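You operate a simulated robot arm through the tools that you are given. There is no shell and no other tool. Be economical: measure what you need, move in short steps, check, and stop when the job is done.

Carry out the task below with a simulated robot arm. There is one attempt and no reset: what you move stays moved.

TASK
Count the green wipes on the top of the packing desk, then put as many of the white-rimmed water traps from the top of the packing desk on top of the flat black case.
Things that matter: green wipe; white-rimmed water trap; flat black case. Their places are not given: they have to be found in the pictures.

It is judged by the outcome, as a careful person would: the job done as asked, and still so three seconds after it is handed in. It fails if anything else is knocked over, pushed out of place, dropped, spilled or broken.

THE ROBOT
A 7-joint arm with a two-finger parallel gripper, fixed in place. Base frame: the origin is at the foot of the arm, x ahead of it, y to its left, z up; the work surface is at about z = 793. Lengths are in mm, angles in degrees, forces in N, time in s.
With the tool pointing down near the work surface it reaches from about 220 to 680 mm from the base axis. Its first joint turns from -66.0 to 66.0 degrees. Payload 2.4 kg.
Tool frame: the origin (TCP) lies between the finger pads and is the grasp point; the fingertips stand 30 mm ahead of it; z points along the fingers, y is the line along which they close. The gripper opens to 94 mm. The fingers are 28 mm wide and 10 mm thick; the gripper's body (50 by 96 mm) begins 55 mm behind the TCP.
Orientation is told as [roll, pitch, yaw] about the base's x, y, z axes, in that order, counted from this pose: with the fingers straight down and closing along the base's y, the tool's x points along the base's -x, its y along +y and its z along -z.

THE INTERFACE
- The arm moves only by the tool step_arm. Its argument "targets" is a list of rows, each a list of 6 numbers: the shift along the base's x, y, z in mm, then the turn, a rotation vector about the base's x, y, z in degrees. In form: [[tx, ty, tz, rx, ry, rz], ...]. A call has 1 to 20 rows; each row shifts and turns the commanded pose from where the row before left it. "gripper" is the closure, from 0 (fully open) to 1 (shut), set as the call begins (left out, the last holds). A row lasts 0.2 s, in which the tool goes at most 50 mm and 8.6 degrees; a call with a longer step from one row to the next is refused whole, and so is a gripper value outside its range. A pose out of reach is approached as far as the arm can. The call stops where the force on the tool passes 40 N (or 10 N more than at its start, if that is more) or the arm is blocked; 0.2 s more then pass. The fingers move at their own pace (about 153 mm/s each) and stop on an object; they squeeze with about 40 N. The grip force told is the motor's: it shows also when the fingers shut on nothing. Time passes only in rows, and 0.2 s behind the last, so rows that do not move let the fingers close. It gives the time, the measured TCP pose, the force on the tool (base axes), the opening and the grip force at its end, in the units of the frame above (readings bear some noise).
- Cameras (640 x 400 px; columns grow to the right, rows downward): "scene" is fixed at [12, 455.1, 1463.1]; the picture's right is [-0.94, -0.35, 0.00], its down [-0.14, 0.37, -0.92] and it looks along [0.32, -0.86, -0.40] (base axes); focal length 358 px, centre (320, 200). "wrist" rides on the gripper at [-37, 0, -58] in the tool frame; the picture's right is [0.00, -1.00, 0.00], its down [0.97, 0.00, -0.24] and it looks along [0.24, 0.00, 0.97] (tool axes); focal length 218 px, centre (320, 200).
- capture(camera): a new picture of that camera. No time passes.
- probe_pixels(camera, pixels): for up to 12 pixels [column, row] of the newest picture of that camera ("zoom" is the newest enlarged one), the place [x, y, z] in the base frame of the surface seen there, good to about 2 mm. No time passes.
- zoom(camera, box): a new picture of the part [left, top, right, bottom] of that camera's present view, enlarged. No time passes.
- hand_in(): hands the job in; it is judged then, once.

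Work in short steps. Measure before you move; look again where a grasp or a placing could have gone wrong, and mend it. You have 60 turns and 20 pictures in all, the two below and enlarged ones among them. Open the gripper and draw the arm clear of the work before you hand the job in, unless the task says otherwise; then end with one line.

The tools are called after "Request:" as a command line: name --pt "numbers of a row" for each row, then --argument value for the rest, lists and objects as JSON in quotes. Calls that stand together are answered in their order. step_arm: Moves the arm, as the interface text tells. Its arguments: {"type":"object","properties":{"targets":{"type":"array"},"gripper":{"type":"number"}},"required":["targets"]} The other tools are called the same way: capture (camera) takes a picture; probe_pixels (camera, pixels) gives the place of the surface under pixels of a picture; zoom (camera, box) takes an enlarged picture of a part of a camera's view; hand_in () hands the job in.

At the start:

```text
time: 0.0
tool_pos: [415.4, -190.3, 1099.9]
tool_rot: [0.0, -0.1, -0.1]
ft_force: [-0.4, 0.7, 0.9]
grip_width: 94.1
finger_force: 0.1
```

scene: 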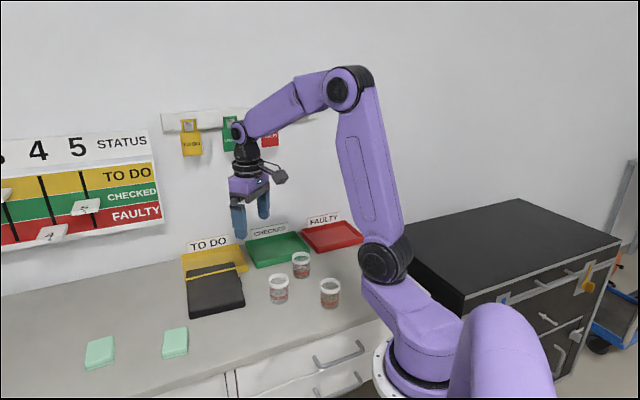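
wrist: 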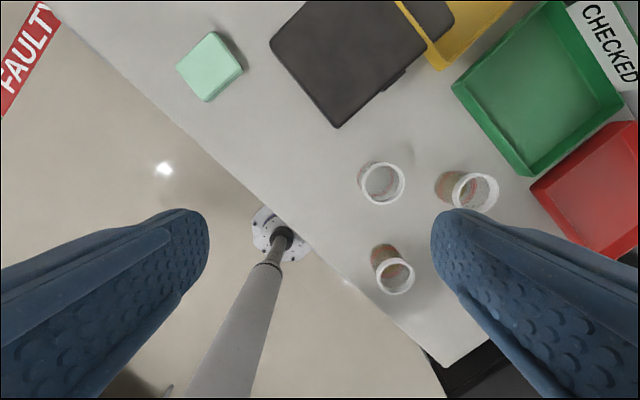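

The scene shows green wipes near (100,352) and (175,342), three traps, and the case at (215,292). I'll zoom to check the count and probe for positions.

Request:
zoom --camera "scene" --box '[160, 220, 380, 358]'

Request:
zoom --camera "scene" --box '[0, 260, 224, 400]'

Request:
probe_pixels --camera "scene" --pixels '[[188, 283], [238, 272], [244, 303], [190, 316], [215, 295], [279, 280], [301, 256], [330, 284], [279, 303], [100, 350], [175, 340], [30, 370]]'

Request:
probe_pixels --camera "wrist" --pixels '[[362, 183], [403, 183], [382, 165], [382, 204], [456, 192], [497, 192], [377, 278], [413, 278], [290, 50], [400, 30], [338, 115], [420, 50]]'

```text
2.90 times, centred on (270, 289) of scene
```

zoom: 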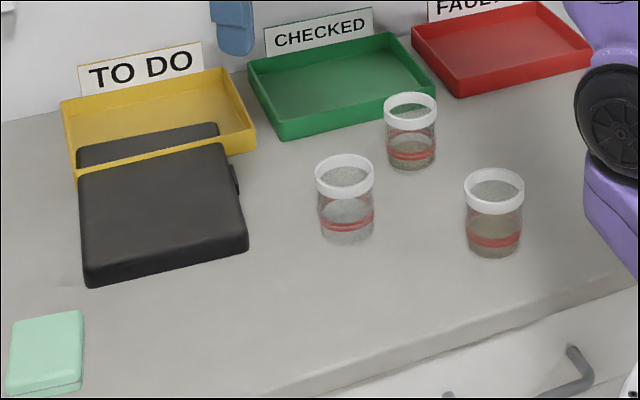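

```text
2.86 times, centred on (112, 330) of scene
```

zoom: 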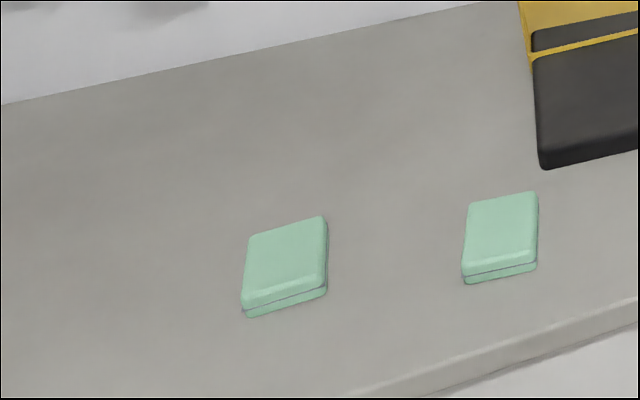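

```text
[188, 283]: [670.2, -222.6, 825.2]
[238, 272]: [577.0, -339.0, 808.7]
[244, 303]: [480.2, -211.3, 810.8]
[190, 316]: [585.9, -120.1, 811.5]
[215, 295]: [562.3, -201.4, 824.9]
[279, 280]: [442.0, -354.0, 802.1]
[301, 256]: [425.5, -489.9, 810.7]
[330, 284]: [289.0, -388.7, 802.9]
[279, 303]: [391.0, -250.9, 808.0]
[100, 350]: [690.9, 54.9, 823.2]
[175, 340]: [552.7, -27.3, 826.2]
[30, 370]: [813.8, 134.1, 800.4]
```

```text
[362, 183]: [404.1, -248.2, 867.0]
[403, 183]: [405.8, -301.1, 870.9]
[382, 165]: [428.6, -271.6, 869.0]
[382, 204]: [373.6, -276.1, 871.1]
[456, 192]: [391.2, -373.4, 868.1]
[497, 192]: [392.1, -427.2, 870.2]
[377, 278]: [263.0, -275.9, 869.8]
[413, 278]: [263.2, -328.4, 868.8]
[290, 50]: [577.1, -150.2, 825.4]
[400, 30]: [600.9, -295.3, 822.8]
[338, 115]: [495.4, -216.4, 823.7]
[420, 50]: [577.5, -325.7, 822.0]
```

Two wipes so far, but part of the desk is out of view on the far left. I'll tilt the wrist camera forward to view the rest of the desk.

Request:
step_arm --pt "0 30 10 0 -8 0" --pt "0 30 10 0 -8 0" --pt "0 30 10 0 -8 0" --pt "0 30 10 0 -8 0" --pt "0 30 10 0 -8 0" --gripper 0

Request:
capture --camera "wrist"

Request:
capture --camera "scene"

```text
time: 1.2
tool_pos: [413.3, -45.2, 1147.2]
tool_rot: [-0.1, -40.2, 0.1]
ft_force: [0.1, -0.4, -0.4]
grip_width: 94.1
finger_force: 0.1
```

```text
15 pictures are left
```

wrist: 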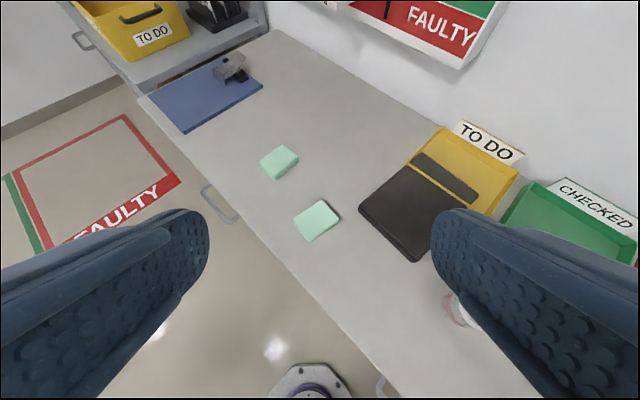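

```text
14 pictures are left
```

scene: 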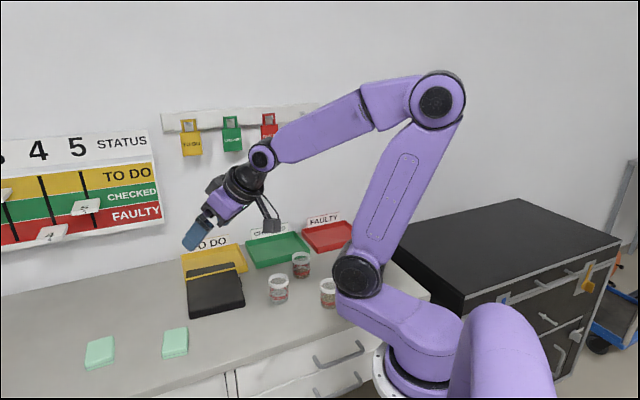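

The desk's far part holds no more wipes, so the count is 2 and two traps go on the case. Now I'll measure the case and tray rim.

Request:
probe_pixels --camera "wrist" --pixels '[[361, 207], [406, 165], [418, 258], [438, 215], [400, 210], [440, 170], [420, 155], [474, 190], [409, 163], [460, 202], [430, 165], [490, 165]]'

Request:
zoom --camera "wrist" --box '[340, 110, 532, 270]'

Request:
probe_pixels --camera "scene" --pixels '[[210, 320], [250, 320], [279, 305], [300, 300], [302, 280], [330, 310], [290, 320], [188, 281], [192, 313], [242, 299], [235, 266], [215, 270]]'

```text
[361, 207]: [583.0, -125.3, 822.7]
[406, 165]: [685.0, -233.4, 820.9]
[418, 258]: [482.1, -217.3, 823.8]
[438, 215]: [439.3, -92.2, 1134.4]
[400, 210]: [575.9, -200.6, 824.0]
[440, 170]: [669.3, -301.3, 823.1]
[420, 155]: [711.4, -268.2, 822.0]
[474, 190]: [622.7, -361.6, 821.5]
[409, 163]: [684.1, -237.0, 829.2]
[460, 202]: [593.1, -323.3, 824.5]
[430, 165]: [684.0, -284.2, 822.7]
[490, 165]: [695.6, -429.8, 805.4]
```

```text
2.50 times, centred on (436, 190) of wrist
```

zoom: 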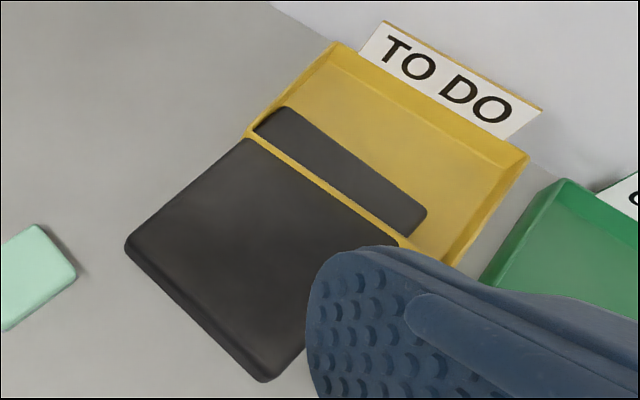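

```text
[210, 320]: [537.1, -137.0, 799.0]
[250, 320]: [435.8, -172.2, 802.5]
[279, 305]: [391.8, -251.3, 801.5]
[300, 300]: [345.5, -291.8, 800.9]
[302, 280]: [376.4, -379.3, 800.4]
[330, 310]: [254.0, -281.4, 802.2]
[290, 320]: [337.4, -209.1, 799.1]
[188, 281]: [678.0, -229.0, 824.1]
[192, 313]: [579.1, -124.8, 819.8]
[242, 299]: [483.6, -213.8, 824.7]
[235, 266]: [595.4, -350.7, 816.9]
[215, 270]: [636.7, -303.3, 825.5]
```

Two wipes, two traps. Traps: A at about (401,-274) and C at about (263,-302), rim at 870; the case's free top is centred near (578,-222), z 824. I level the tool, yaw it 42° to match the case and go above A.

Request:
step_arm --pt "-3 -30 0 0 8 0" --pt "-3 -30 0 0 8 0" --pt "-3 -30 0 0 8 0" --pt "-3 -30 0 0 8 0" --pt "0 -30 0 0 8 0" --pt "0 -30 0 0 0 7" --pt "0 -30 -20 0 0 7" --pt "0 -19 -20 0 0 7" --pt "0 0 -20 0 0 7" --pt "0 0 -20 0 0 7" --pt "0 0 -20 0 0 7" --pt "0 0 0 0 0 0" --gripper 0

Request:
capture --camera "wrist"

```text
time: 3.8
tool_pos: [403.8, -271.2, 1049.2]
tool_rot: [0.1, 0.0, 42.1]
ft_force: [0.1, 0.5, -0.6]
grip_width: 94.2
finger_force: 0.0
```

```text
12 pictures are left
```

wrist: 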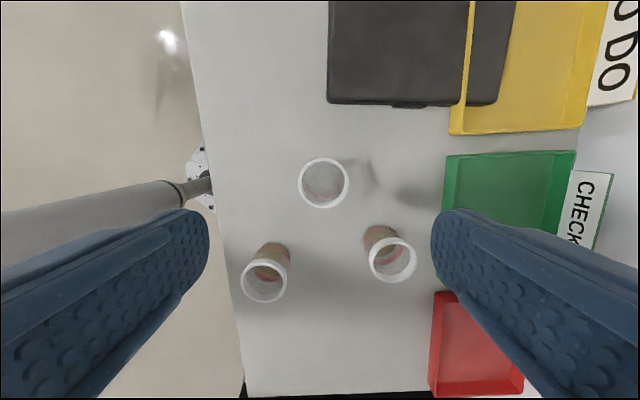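

Trap A's rim is centred at about (323,183); I'll probe its rim and the others, plus the case corners.

Request:
probe_pixels --camera "wrist" --pixels '[[301, 182], [346, 182], [323, 160], [323, 206], [243, 284], [285, 284], [371, 260], [414, 260], [330, 98], [455, 98], [463, 60], [472, 10]]'

```text
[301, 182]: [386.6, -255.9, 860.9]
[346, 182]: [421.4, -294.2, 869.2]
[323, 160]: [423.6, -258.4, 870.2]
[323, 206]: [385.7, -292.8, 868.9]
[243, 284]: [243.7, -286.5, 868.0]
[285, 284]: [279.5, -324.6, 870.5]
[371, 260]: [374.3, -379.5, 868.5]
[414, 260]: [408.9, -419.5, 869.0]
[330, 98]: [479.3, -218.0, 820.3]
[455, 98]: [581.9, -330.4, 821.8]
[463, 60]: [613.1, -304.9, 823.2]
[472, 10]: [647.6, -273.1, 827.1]
```

A's centre is (404,-275). I descend to TCP z≈850 with the gripper open.

Request:
step_arm --pt "0.2 -3.8 -30 0 0 0" --pt "0 0 -40 0 0 0" --pt "0 0 -40 0 0 0" --pt "0 0 -35 0 0 0" --pt "0 0 -25 0 0 0" --pt "0 0 -20 0 0 0" --pt "0 0 -10 0 0 0" --pt "0 0 0 0 0 0"

Request:
step_arm --pt "0 0 0 0 0 0" --pt "0 0 0 0 0 0" --pt "0 0 0 0 0 0" --gripper 1

```text
time: 5.6
tool_pos: [404.0, -274.3, 847.7]
tool_rot: [-0.1, 0.0, 42.0]
ft_force: [-0.2, -1.2, 0.0]
grip_width: 93.9
finger_force: 0.1
```

```text
time: 6.4
tool_pos: [405.1, -276.4, 849.5]
tool_rot: [0.1, 0.0, 42.1]
ft_force: [-0.3, -0.2, 0.5]
grip_width: 52.7
finger_force: 39.9
```

Trap A is held (52.7 mm). I lift it and carry it level to above the far slot (604,-199).

Request:
step_arm --pt "0 0 15 0 0 0" --pt "0 0 25 0 0 0" --pt "0 0 30 0 0 0" --pt "15 6 10 0 0 0" --pt "25 10 0 0 0 0" --pt "25 10 0 0 0 0" --pt "25 10 0 0 0 0" --pt "25 10 0 0 0 0" --pt "25 10 0 0 0 0" --pt "25 9 0 0 0 0" --pt "20 7 0 0 0 0" --pt "10 3 0 0 0 0" --pt "5 1 0 0 0 0" --pt "0 0 0 0 0 0"

Request:
zoom --camera "scene" --box '[140, 200, 380, 350]'

```text
time: 9.4
tool_pos: [604.3, -197.1, 927.5]
tool_rot: [0.0, -0.1, 42.0]
ft_force: [-0.1, -0.1, -0.1]
grip_width: 52.7
finger_force: 39.6
```

```text
2.67 times, centred on (260, 275) of scene
```

zoom: 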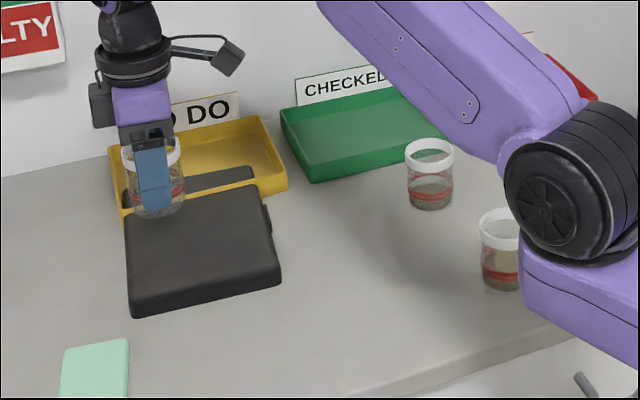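

The trap is above the case. I lower it gently, with contact expected at TCP z≈872–875.

Request:
step_arm --pt "0 0 -20 0 0 0" --pt "0 0 -18 0 0 0" --pt "0 0 -9 0 0 0" --pt "0 0 -3 0 0 0" --pt "0 0 0 0 0 0"

Request:
step_arm --pt "0 0 -2 0 0 0" --pt "0 0 0 0 0 0"

```text
time: 10.6
tool_pos: [603.9, -197.8, 879.1]
tool_rot: [0.0, 0.0, 42.1]
ft_force: [-0.7, 0.1, -0.1]
grip_width: 52.6
finger_force: 39.6
```

```text
time: 11.2
tool_pos: [603.5, -197.7, 875.8]
tool_rot: [0.0, 0.0, 42.1]
ft_force: [0.3, -0.7, -0.5]
grip_width: 52.6
finger_force: 40.5
```

No contact yet; I go down further in 1–2 mm steps.

Request:
step_arm --pt "0 0 -1.5 0 0 0" --pt "0 0 0 0 0 0"

Request:
step_arm --pt "0 0 -1 0 0 0" --pt "0 0 0 0 0 0"

Request:
zoom --camera "scene" --box '[160, 240, 272, 310]'

```text
time: 11.8
tool_pos: [603.7, -197.6, 875.7]
tool_rot: [0.0, 0.0, 41.9]
ft_force: [-0.2, -0.3, -1.0]
grip_width: 52.4
finger_force: 39.7
```

```text
time: 12.4
tool_pos: [603.0, -195.8, 876.2]
tool_rot: [0.0, 0.0, 42.0]
ft_force: [-0.9, -0.1, -1.1]
grip_width: 52.8
finger_force: 40.2
```

```text
5.71 times, centred on (216, 275) of scene
```

zoom: 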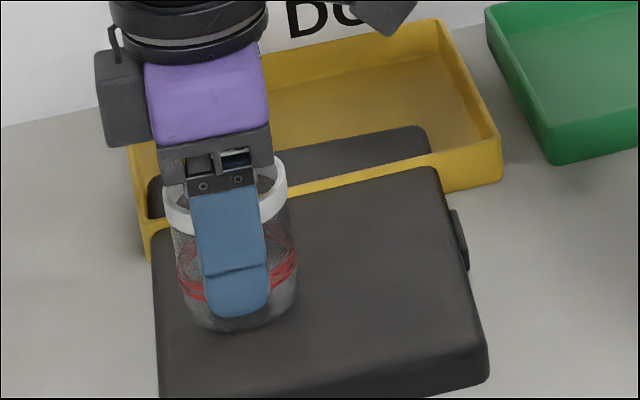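

Still no clear contact force (z readings ≈875.5). I continue in 1 mm steps.

Request:
step_arm --pt "0 0 -1 0 0 0" --pt "0 0 0 0 0 0"

Request:
step_arm --pt "0 0 -1 0 0 0" --pt "0 0 0 0 0 0"

```text
time: 13.0
tool_pos: [601.3, -198.8, 873.6]
tool_rot: [0.1, 0.0, 42.0]
ft_force: [0.0, 0.5, -0.3]
grip_width: 52.6
finger_force: 39.7
```

```text
time: 13.6
tool_pos: [603.4, -197.7, 871.5]
tool_rot: [0.0, 0.0, 41.9]
ft_force: [-0.7, -0.1, -0.2]
grip_width: 52.5
finger_force: 40.0
```

Request:
step_arm --pt "0 0 -1 0 0 0" --pt "0 0 0 0 0 0"

Request:
step_arm --pt "0 0 -1 0 0 0" --pt "0 0 0 0 0 0"

```text
time: 14.2
tool_pos: [602.4, -198.3, 871.5]
tool_rot: [-0.1, -0.2, 42.0]
ft_force: [-3.4, 1.8, 11.3]
grip_width: 52.4
finger_force: 40.0
```

```text
time: 14.8
tool_pos: [605.1, -198.4, 871.6]
tool_rot: [-0.1, -0.2, 42.0]
ft_force: [-4.1, 3.5, 25.7]
grip_width: 52.7
finger_force: 40.3
```

Contact at 25 N. I ease up 1.5 mm, release, and rise straight.

Request:
step_arm --pt "0 0 1.5 0 0 0" --pt "0 0 0 0 0 0"

Request:
step_arm --pt "0 0 0 0 0 0" --pt "0 0 0 0 0 0" --pt "0 0 10 0 0 0" --pt "0 0 25 0 0 0" --pt "0 0 40 0 0 0" --pt "0 0 40 0 0 0" --pt "0 0 40 0 0 0" --pt "0 0 0 0 0 0" --gripper 0

Request:
capture --camera "wrist"

```text
time: 15.4
tool_pos: [602.8, -199.3, 871.6]
tool_rot: [-0.1, 0.0, 42.0]
ft_force: [3.7, -0.4, 10.0]
grip_width: 52.6
finger_force: 39.9
```

```text
time: 17.2
tool_pos: [603.1, -196.1, 1024.7]
tool_rot: [0.0, 0.1, 42.0]
ft_force: [-0.3, -0.5, -0.5]
grip_width: 94.1
finger_force: 0.1
```

```text
9 pictures are left
```

wrist: 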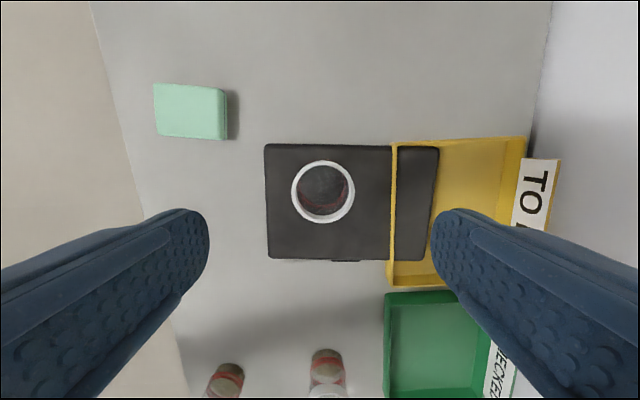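

Trap A stands on the case. I probe its rim and move above trap C (262,-305).

Request:
probe_pixels --camera "wrist" --pixels '[[293, 190], [353, 190], [323, 161], [323, 221], [268, 148], [270, 253], [390, 148], [385, 256]]'

Request:
step_arm --pt "-38 -12 0 0 0 0" --pt "-38 -12 0 0 0 0" --pt "-38 -12 0 0 0 0" --pt "-38 -12 0 0 0 0" --pt "-38 -12 0 0 0 0" --pt "-38 -12 0 0 0 0" --pt "-38 -12 0 0 0 0" --pt "-38 -12 0 0 0 0" --pt "-38 -11 0 0 0 0" --pt "0 0 0 0 0 0"

Request:
capture --camera "wrist"

```text
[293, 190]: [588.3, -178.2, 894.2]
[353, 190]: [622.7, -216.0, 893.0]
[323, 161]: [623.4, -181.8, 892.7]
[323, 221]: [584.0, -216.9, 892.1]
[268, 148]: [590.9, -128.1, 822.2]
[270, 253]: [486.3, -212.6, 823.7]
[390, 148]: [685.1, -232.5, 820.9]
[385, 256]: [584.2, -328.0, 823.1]
```

```text
time: 19.4
tool_pos: [262.3, -304.7, 1025.1]
tool_rot: [0.0, 0.0, 42.1]
ft_force: [-0.1, 0.3, -0.2]
grip_width: 94.0
finger_force: 0.0
```

```text
8 pictures are left
```

wrist: 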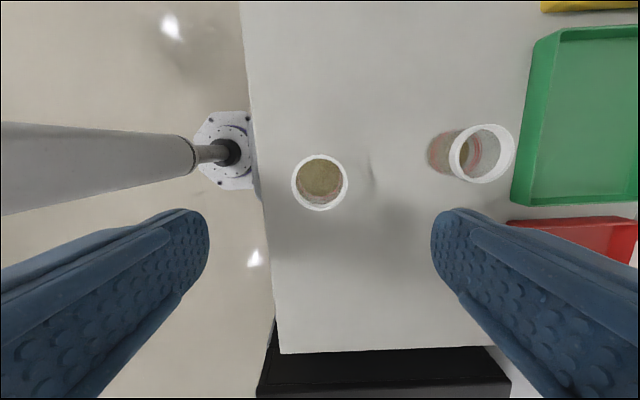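

C is centred (320,182). I descend and grip it.

Request:
step_arm --pt "0 0 -40 0 0 0" --pt "0 0 -40 0 0 0" --pt "0 0 -40 0 0 0" --pt "0 0 -30 0 0 0" --pt "0 0 -16 0 0 0" --pt "0 0 -10 0 0 0" --pt "0 0 0 0 0 0"

Request:
step_arm --pt "0 0 0 0 0 0" --pt "0 0 0 0 0 0" --pt "0 0 0 0 0 0" --gripper 1

```text
time: 21.0
tool_pos: [263.8, -305.5, 850.8]
tool_rot: [-0.1, -0.1, 41.9]
ft_force: [-0.1, 0.4, -0.2]
grip_width: 94.0
finger_force: 0.1
```

```text
time: 21.8
tool_pos: [263.4, -306.2, 850.6]
tool_rot: [0.0, 0.0, 42.0]
ft_force: [0.3, 0.2, -0.4]
grip_width: 52.7
finger_force: 40.0
```

C is held. I lift it 90 mm and carry it to (558,-240), 63 mm from A's centre.

Request:
step_arm --pt "0 0 15 0 0 0" --pt "0 0 25 0 0 0" --pt "0 0 30 0 0 0" --pt "15 4 20 0 0 0" --pt "25 6 0 0 0 0" --pt "30 6 0 0 0 0" --pt "30 6 0 0 0 0" --pt "30 6 0 0 0 0" --pt "30 6 0 0 0 0" --pt "30 6 0 0 0 0" --pt "30 6 0 0 0 0" --pt "30 6 0 0 0 0" --pt "20 6 0 0 0 0" --pt "15 4 0 0 0 0" --pt "7 2 0 0 0 0" --pt "3 1 0 0 0 0" --pt "0 0 0 0 0 0"

Request:
zoom --camera "scene" --box '[140, 200, 380, 350]'

```text
time: 25.4
tool_pos: [556.1, -239.1, 944.0]
tool_rot: [0.0, -0.1, 42.0]
ft_force: [0.6, 0.6, -1.3]
grip_width: 52.8
finger_force: 40.0
```

```text
2.67 times, centred on (260, 275) of scene
```

zoom: 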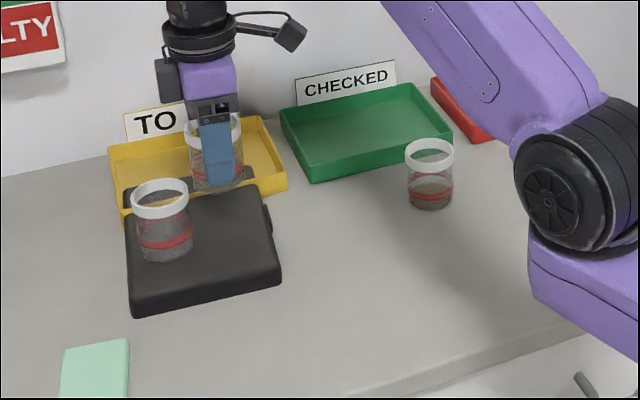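

Clear of A. I lower to just above the case, then step down by 1–1.5 mm.

Request:
step_arm --pt "0 0 -25 0 0 0" --pt "0 0 -20 0 0 0" --pt "0 0 -12 0 0 0" --pt "0 0 -6 0 0 0" --pt "0 0 -2 0 0 0" --pt "0 0 0 0 0 0"

Request:
step_arm --pt "0 0 -1.5 0 0 0" --pt "0 0 0 0 0 0"

Request:
step_arm --pt "0 0 -1 0 0 0" --pt "0 0 0 0 0 0"

```text
time: 26.8
tool_pos: [555.9, -239.7, 876.6]
tool_rot: [0.0, 0.0, 42.0]
ft_force: [-0.4, -0.3, -1.0]
grip_width: 52.7
finger_force: 39.9
```

```text
time: 27.4
tool_pos: [555.9, -240.4, 874.6]
tool_rot: [-0.1, 0.0, 42.1]
ft_force: [1.1, 0.9, -1.0]
grip_width: 52.7
finger_force: 40.0
```

```text
time: 28.0
tool_pos: [554.9, -239.4, 873.9]
tool_rot: [-0.2, -0.1, 42.1]
ft_force: [-1.7, 1.4, 10.4]
grip_width: 52.8
finger_force: 40.4
```

Contact (10 N). I release, rise straight up, then retreat and look.

Request:
step_arm --pt "0 0 0.3 0 0 0" --pt "0 0 0 0 0 0" --gripper 0

Request:
step_arm --pt "0 0 10 0 0 0" --pt "0 0 25 0 0 0" --pt "0 0 40 0 0 0" --pt "0 0 40 0 0 0" --pt "0 0 40 0 0 0" --pt "0 0 30 0 0 0" --pt "-40 0 20 0 0 0" --pt "-40 0 0 0 0 0" --pt "-40 0 0 0 0 0" --pt "0 0 0 0 0 0"

Request:
capture --camera "wrist"

Request:
capture --camera "scene"

```text
time: 28.6
tool_pos: [555.8, -240.0, 873.7]
tool_rot: [0.0, 0.0, 42.0]
ft_force: [0.2, 0.4, -0.3]
grip_width: 93.9
finger_force: 0.2
```

```text
time: 30.8
tool_pos: [436.5, -239.8, 1081.2]
tool_rot: [0.0, 0.0, 41.9]
ft_force: [0.1, -0.1, -1.1]
grip_width: 93.9
finger_force: 0.1
```

```text
6 pictures are left
```

wrist: 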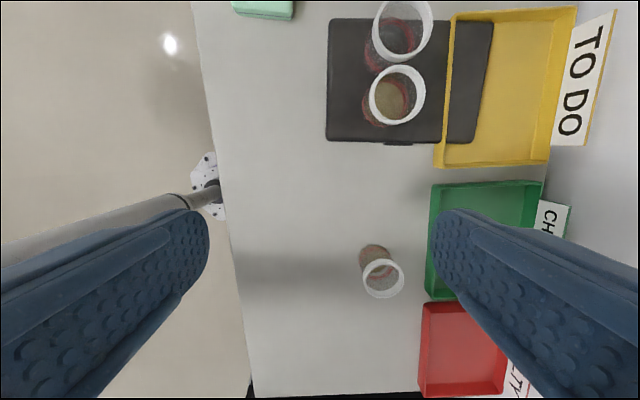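

```text
5 pictures are left
```

scene: 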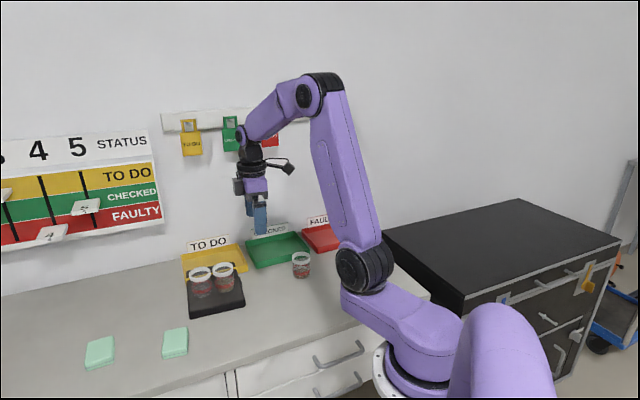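

Both traps stand upright on the case, at (200,280) and (224,277) in the scene picture. The third trap and everything else are where they were, and the arm is clear, so I hand in.

Request:
hand_in

```text
The job is handed in.
```

I counted 2 green wipes on the packing desk and put 2 white-rimmed water traps upright on the flat black case; the job is handed in.
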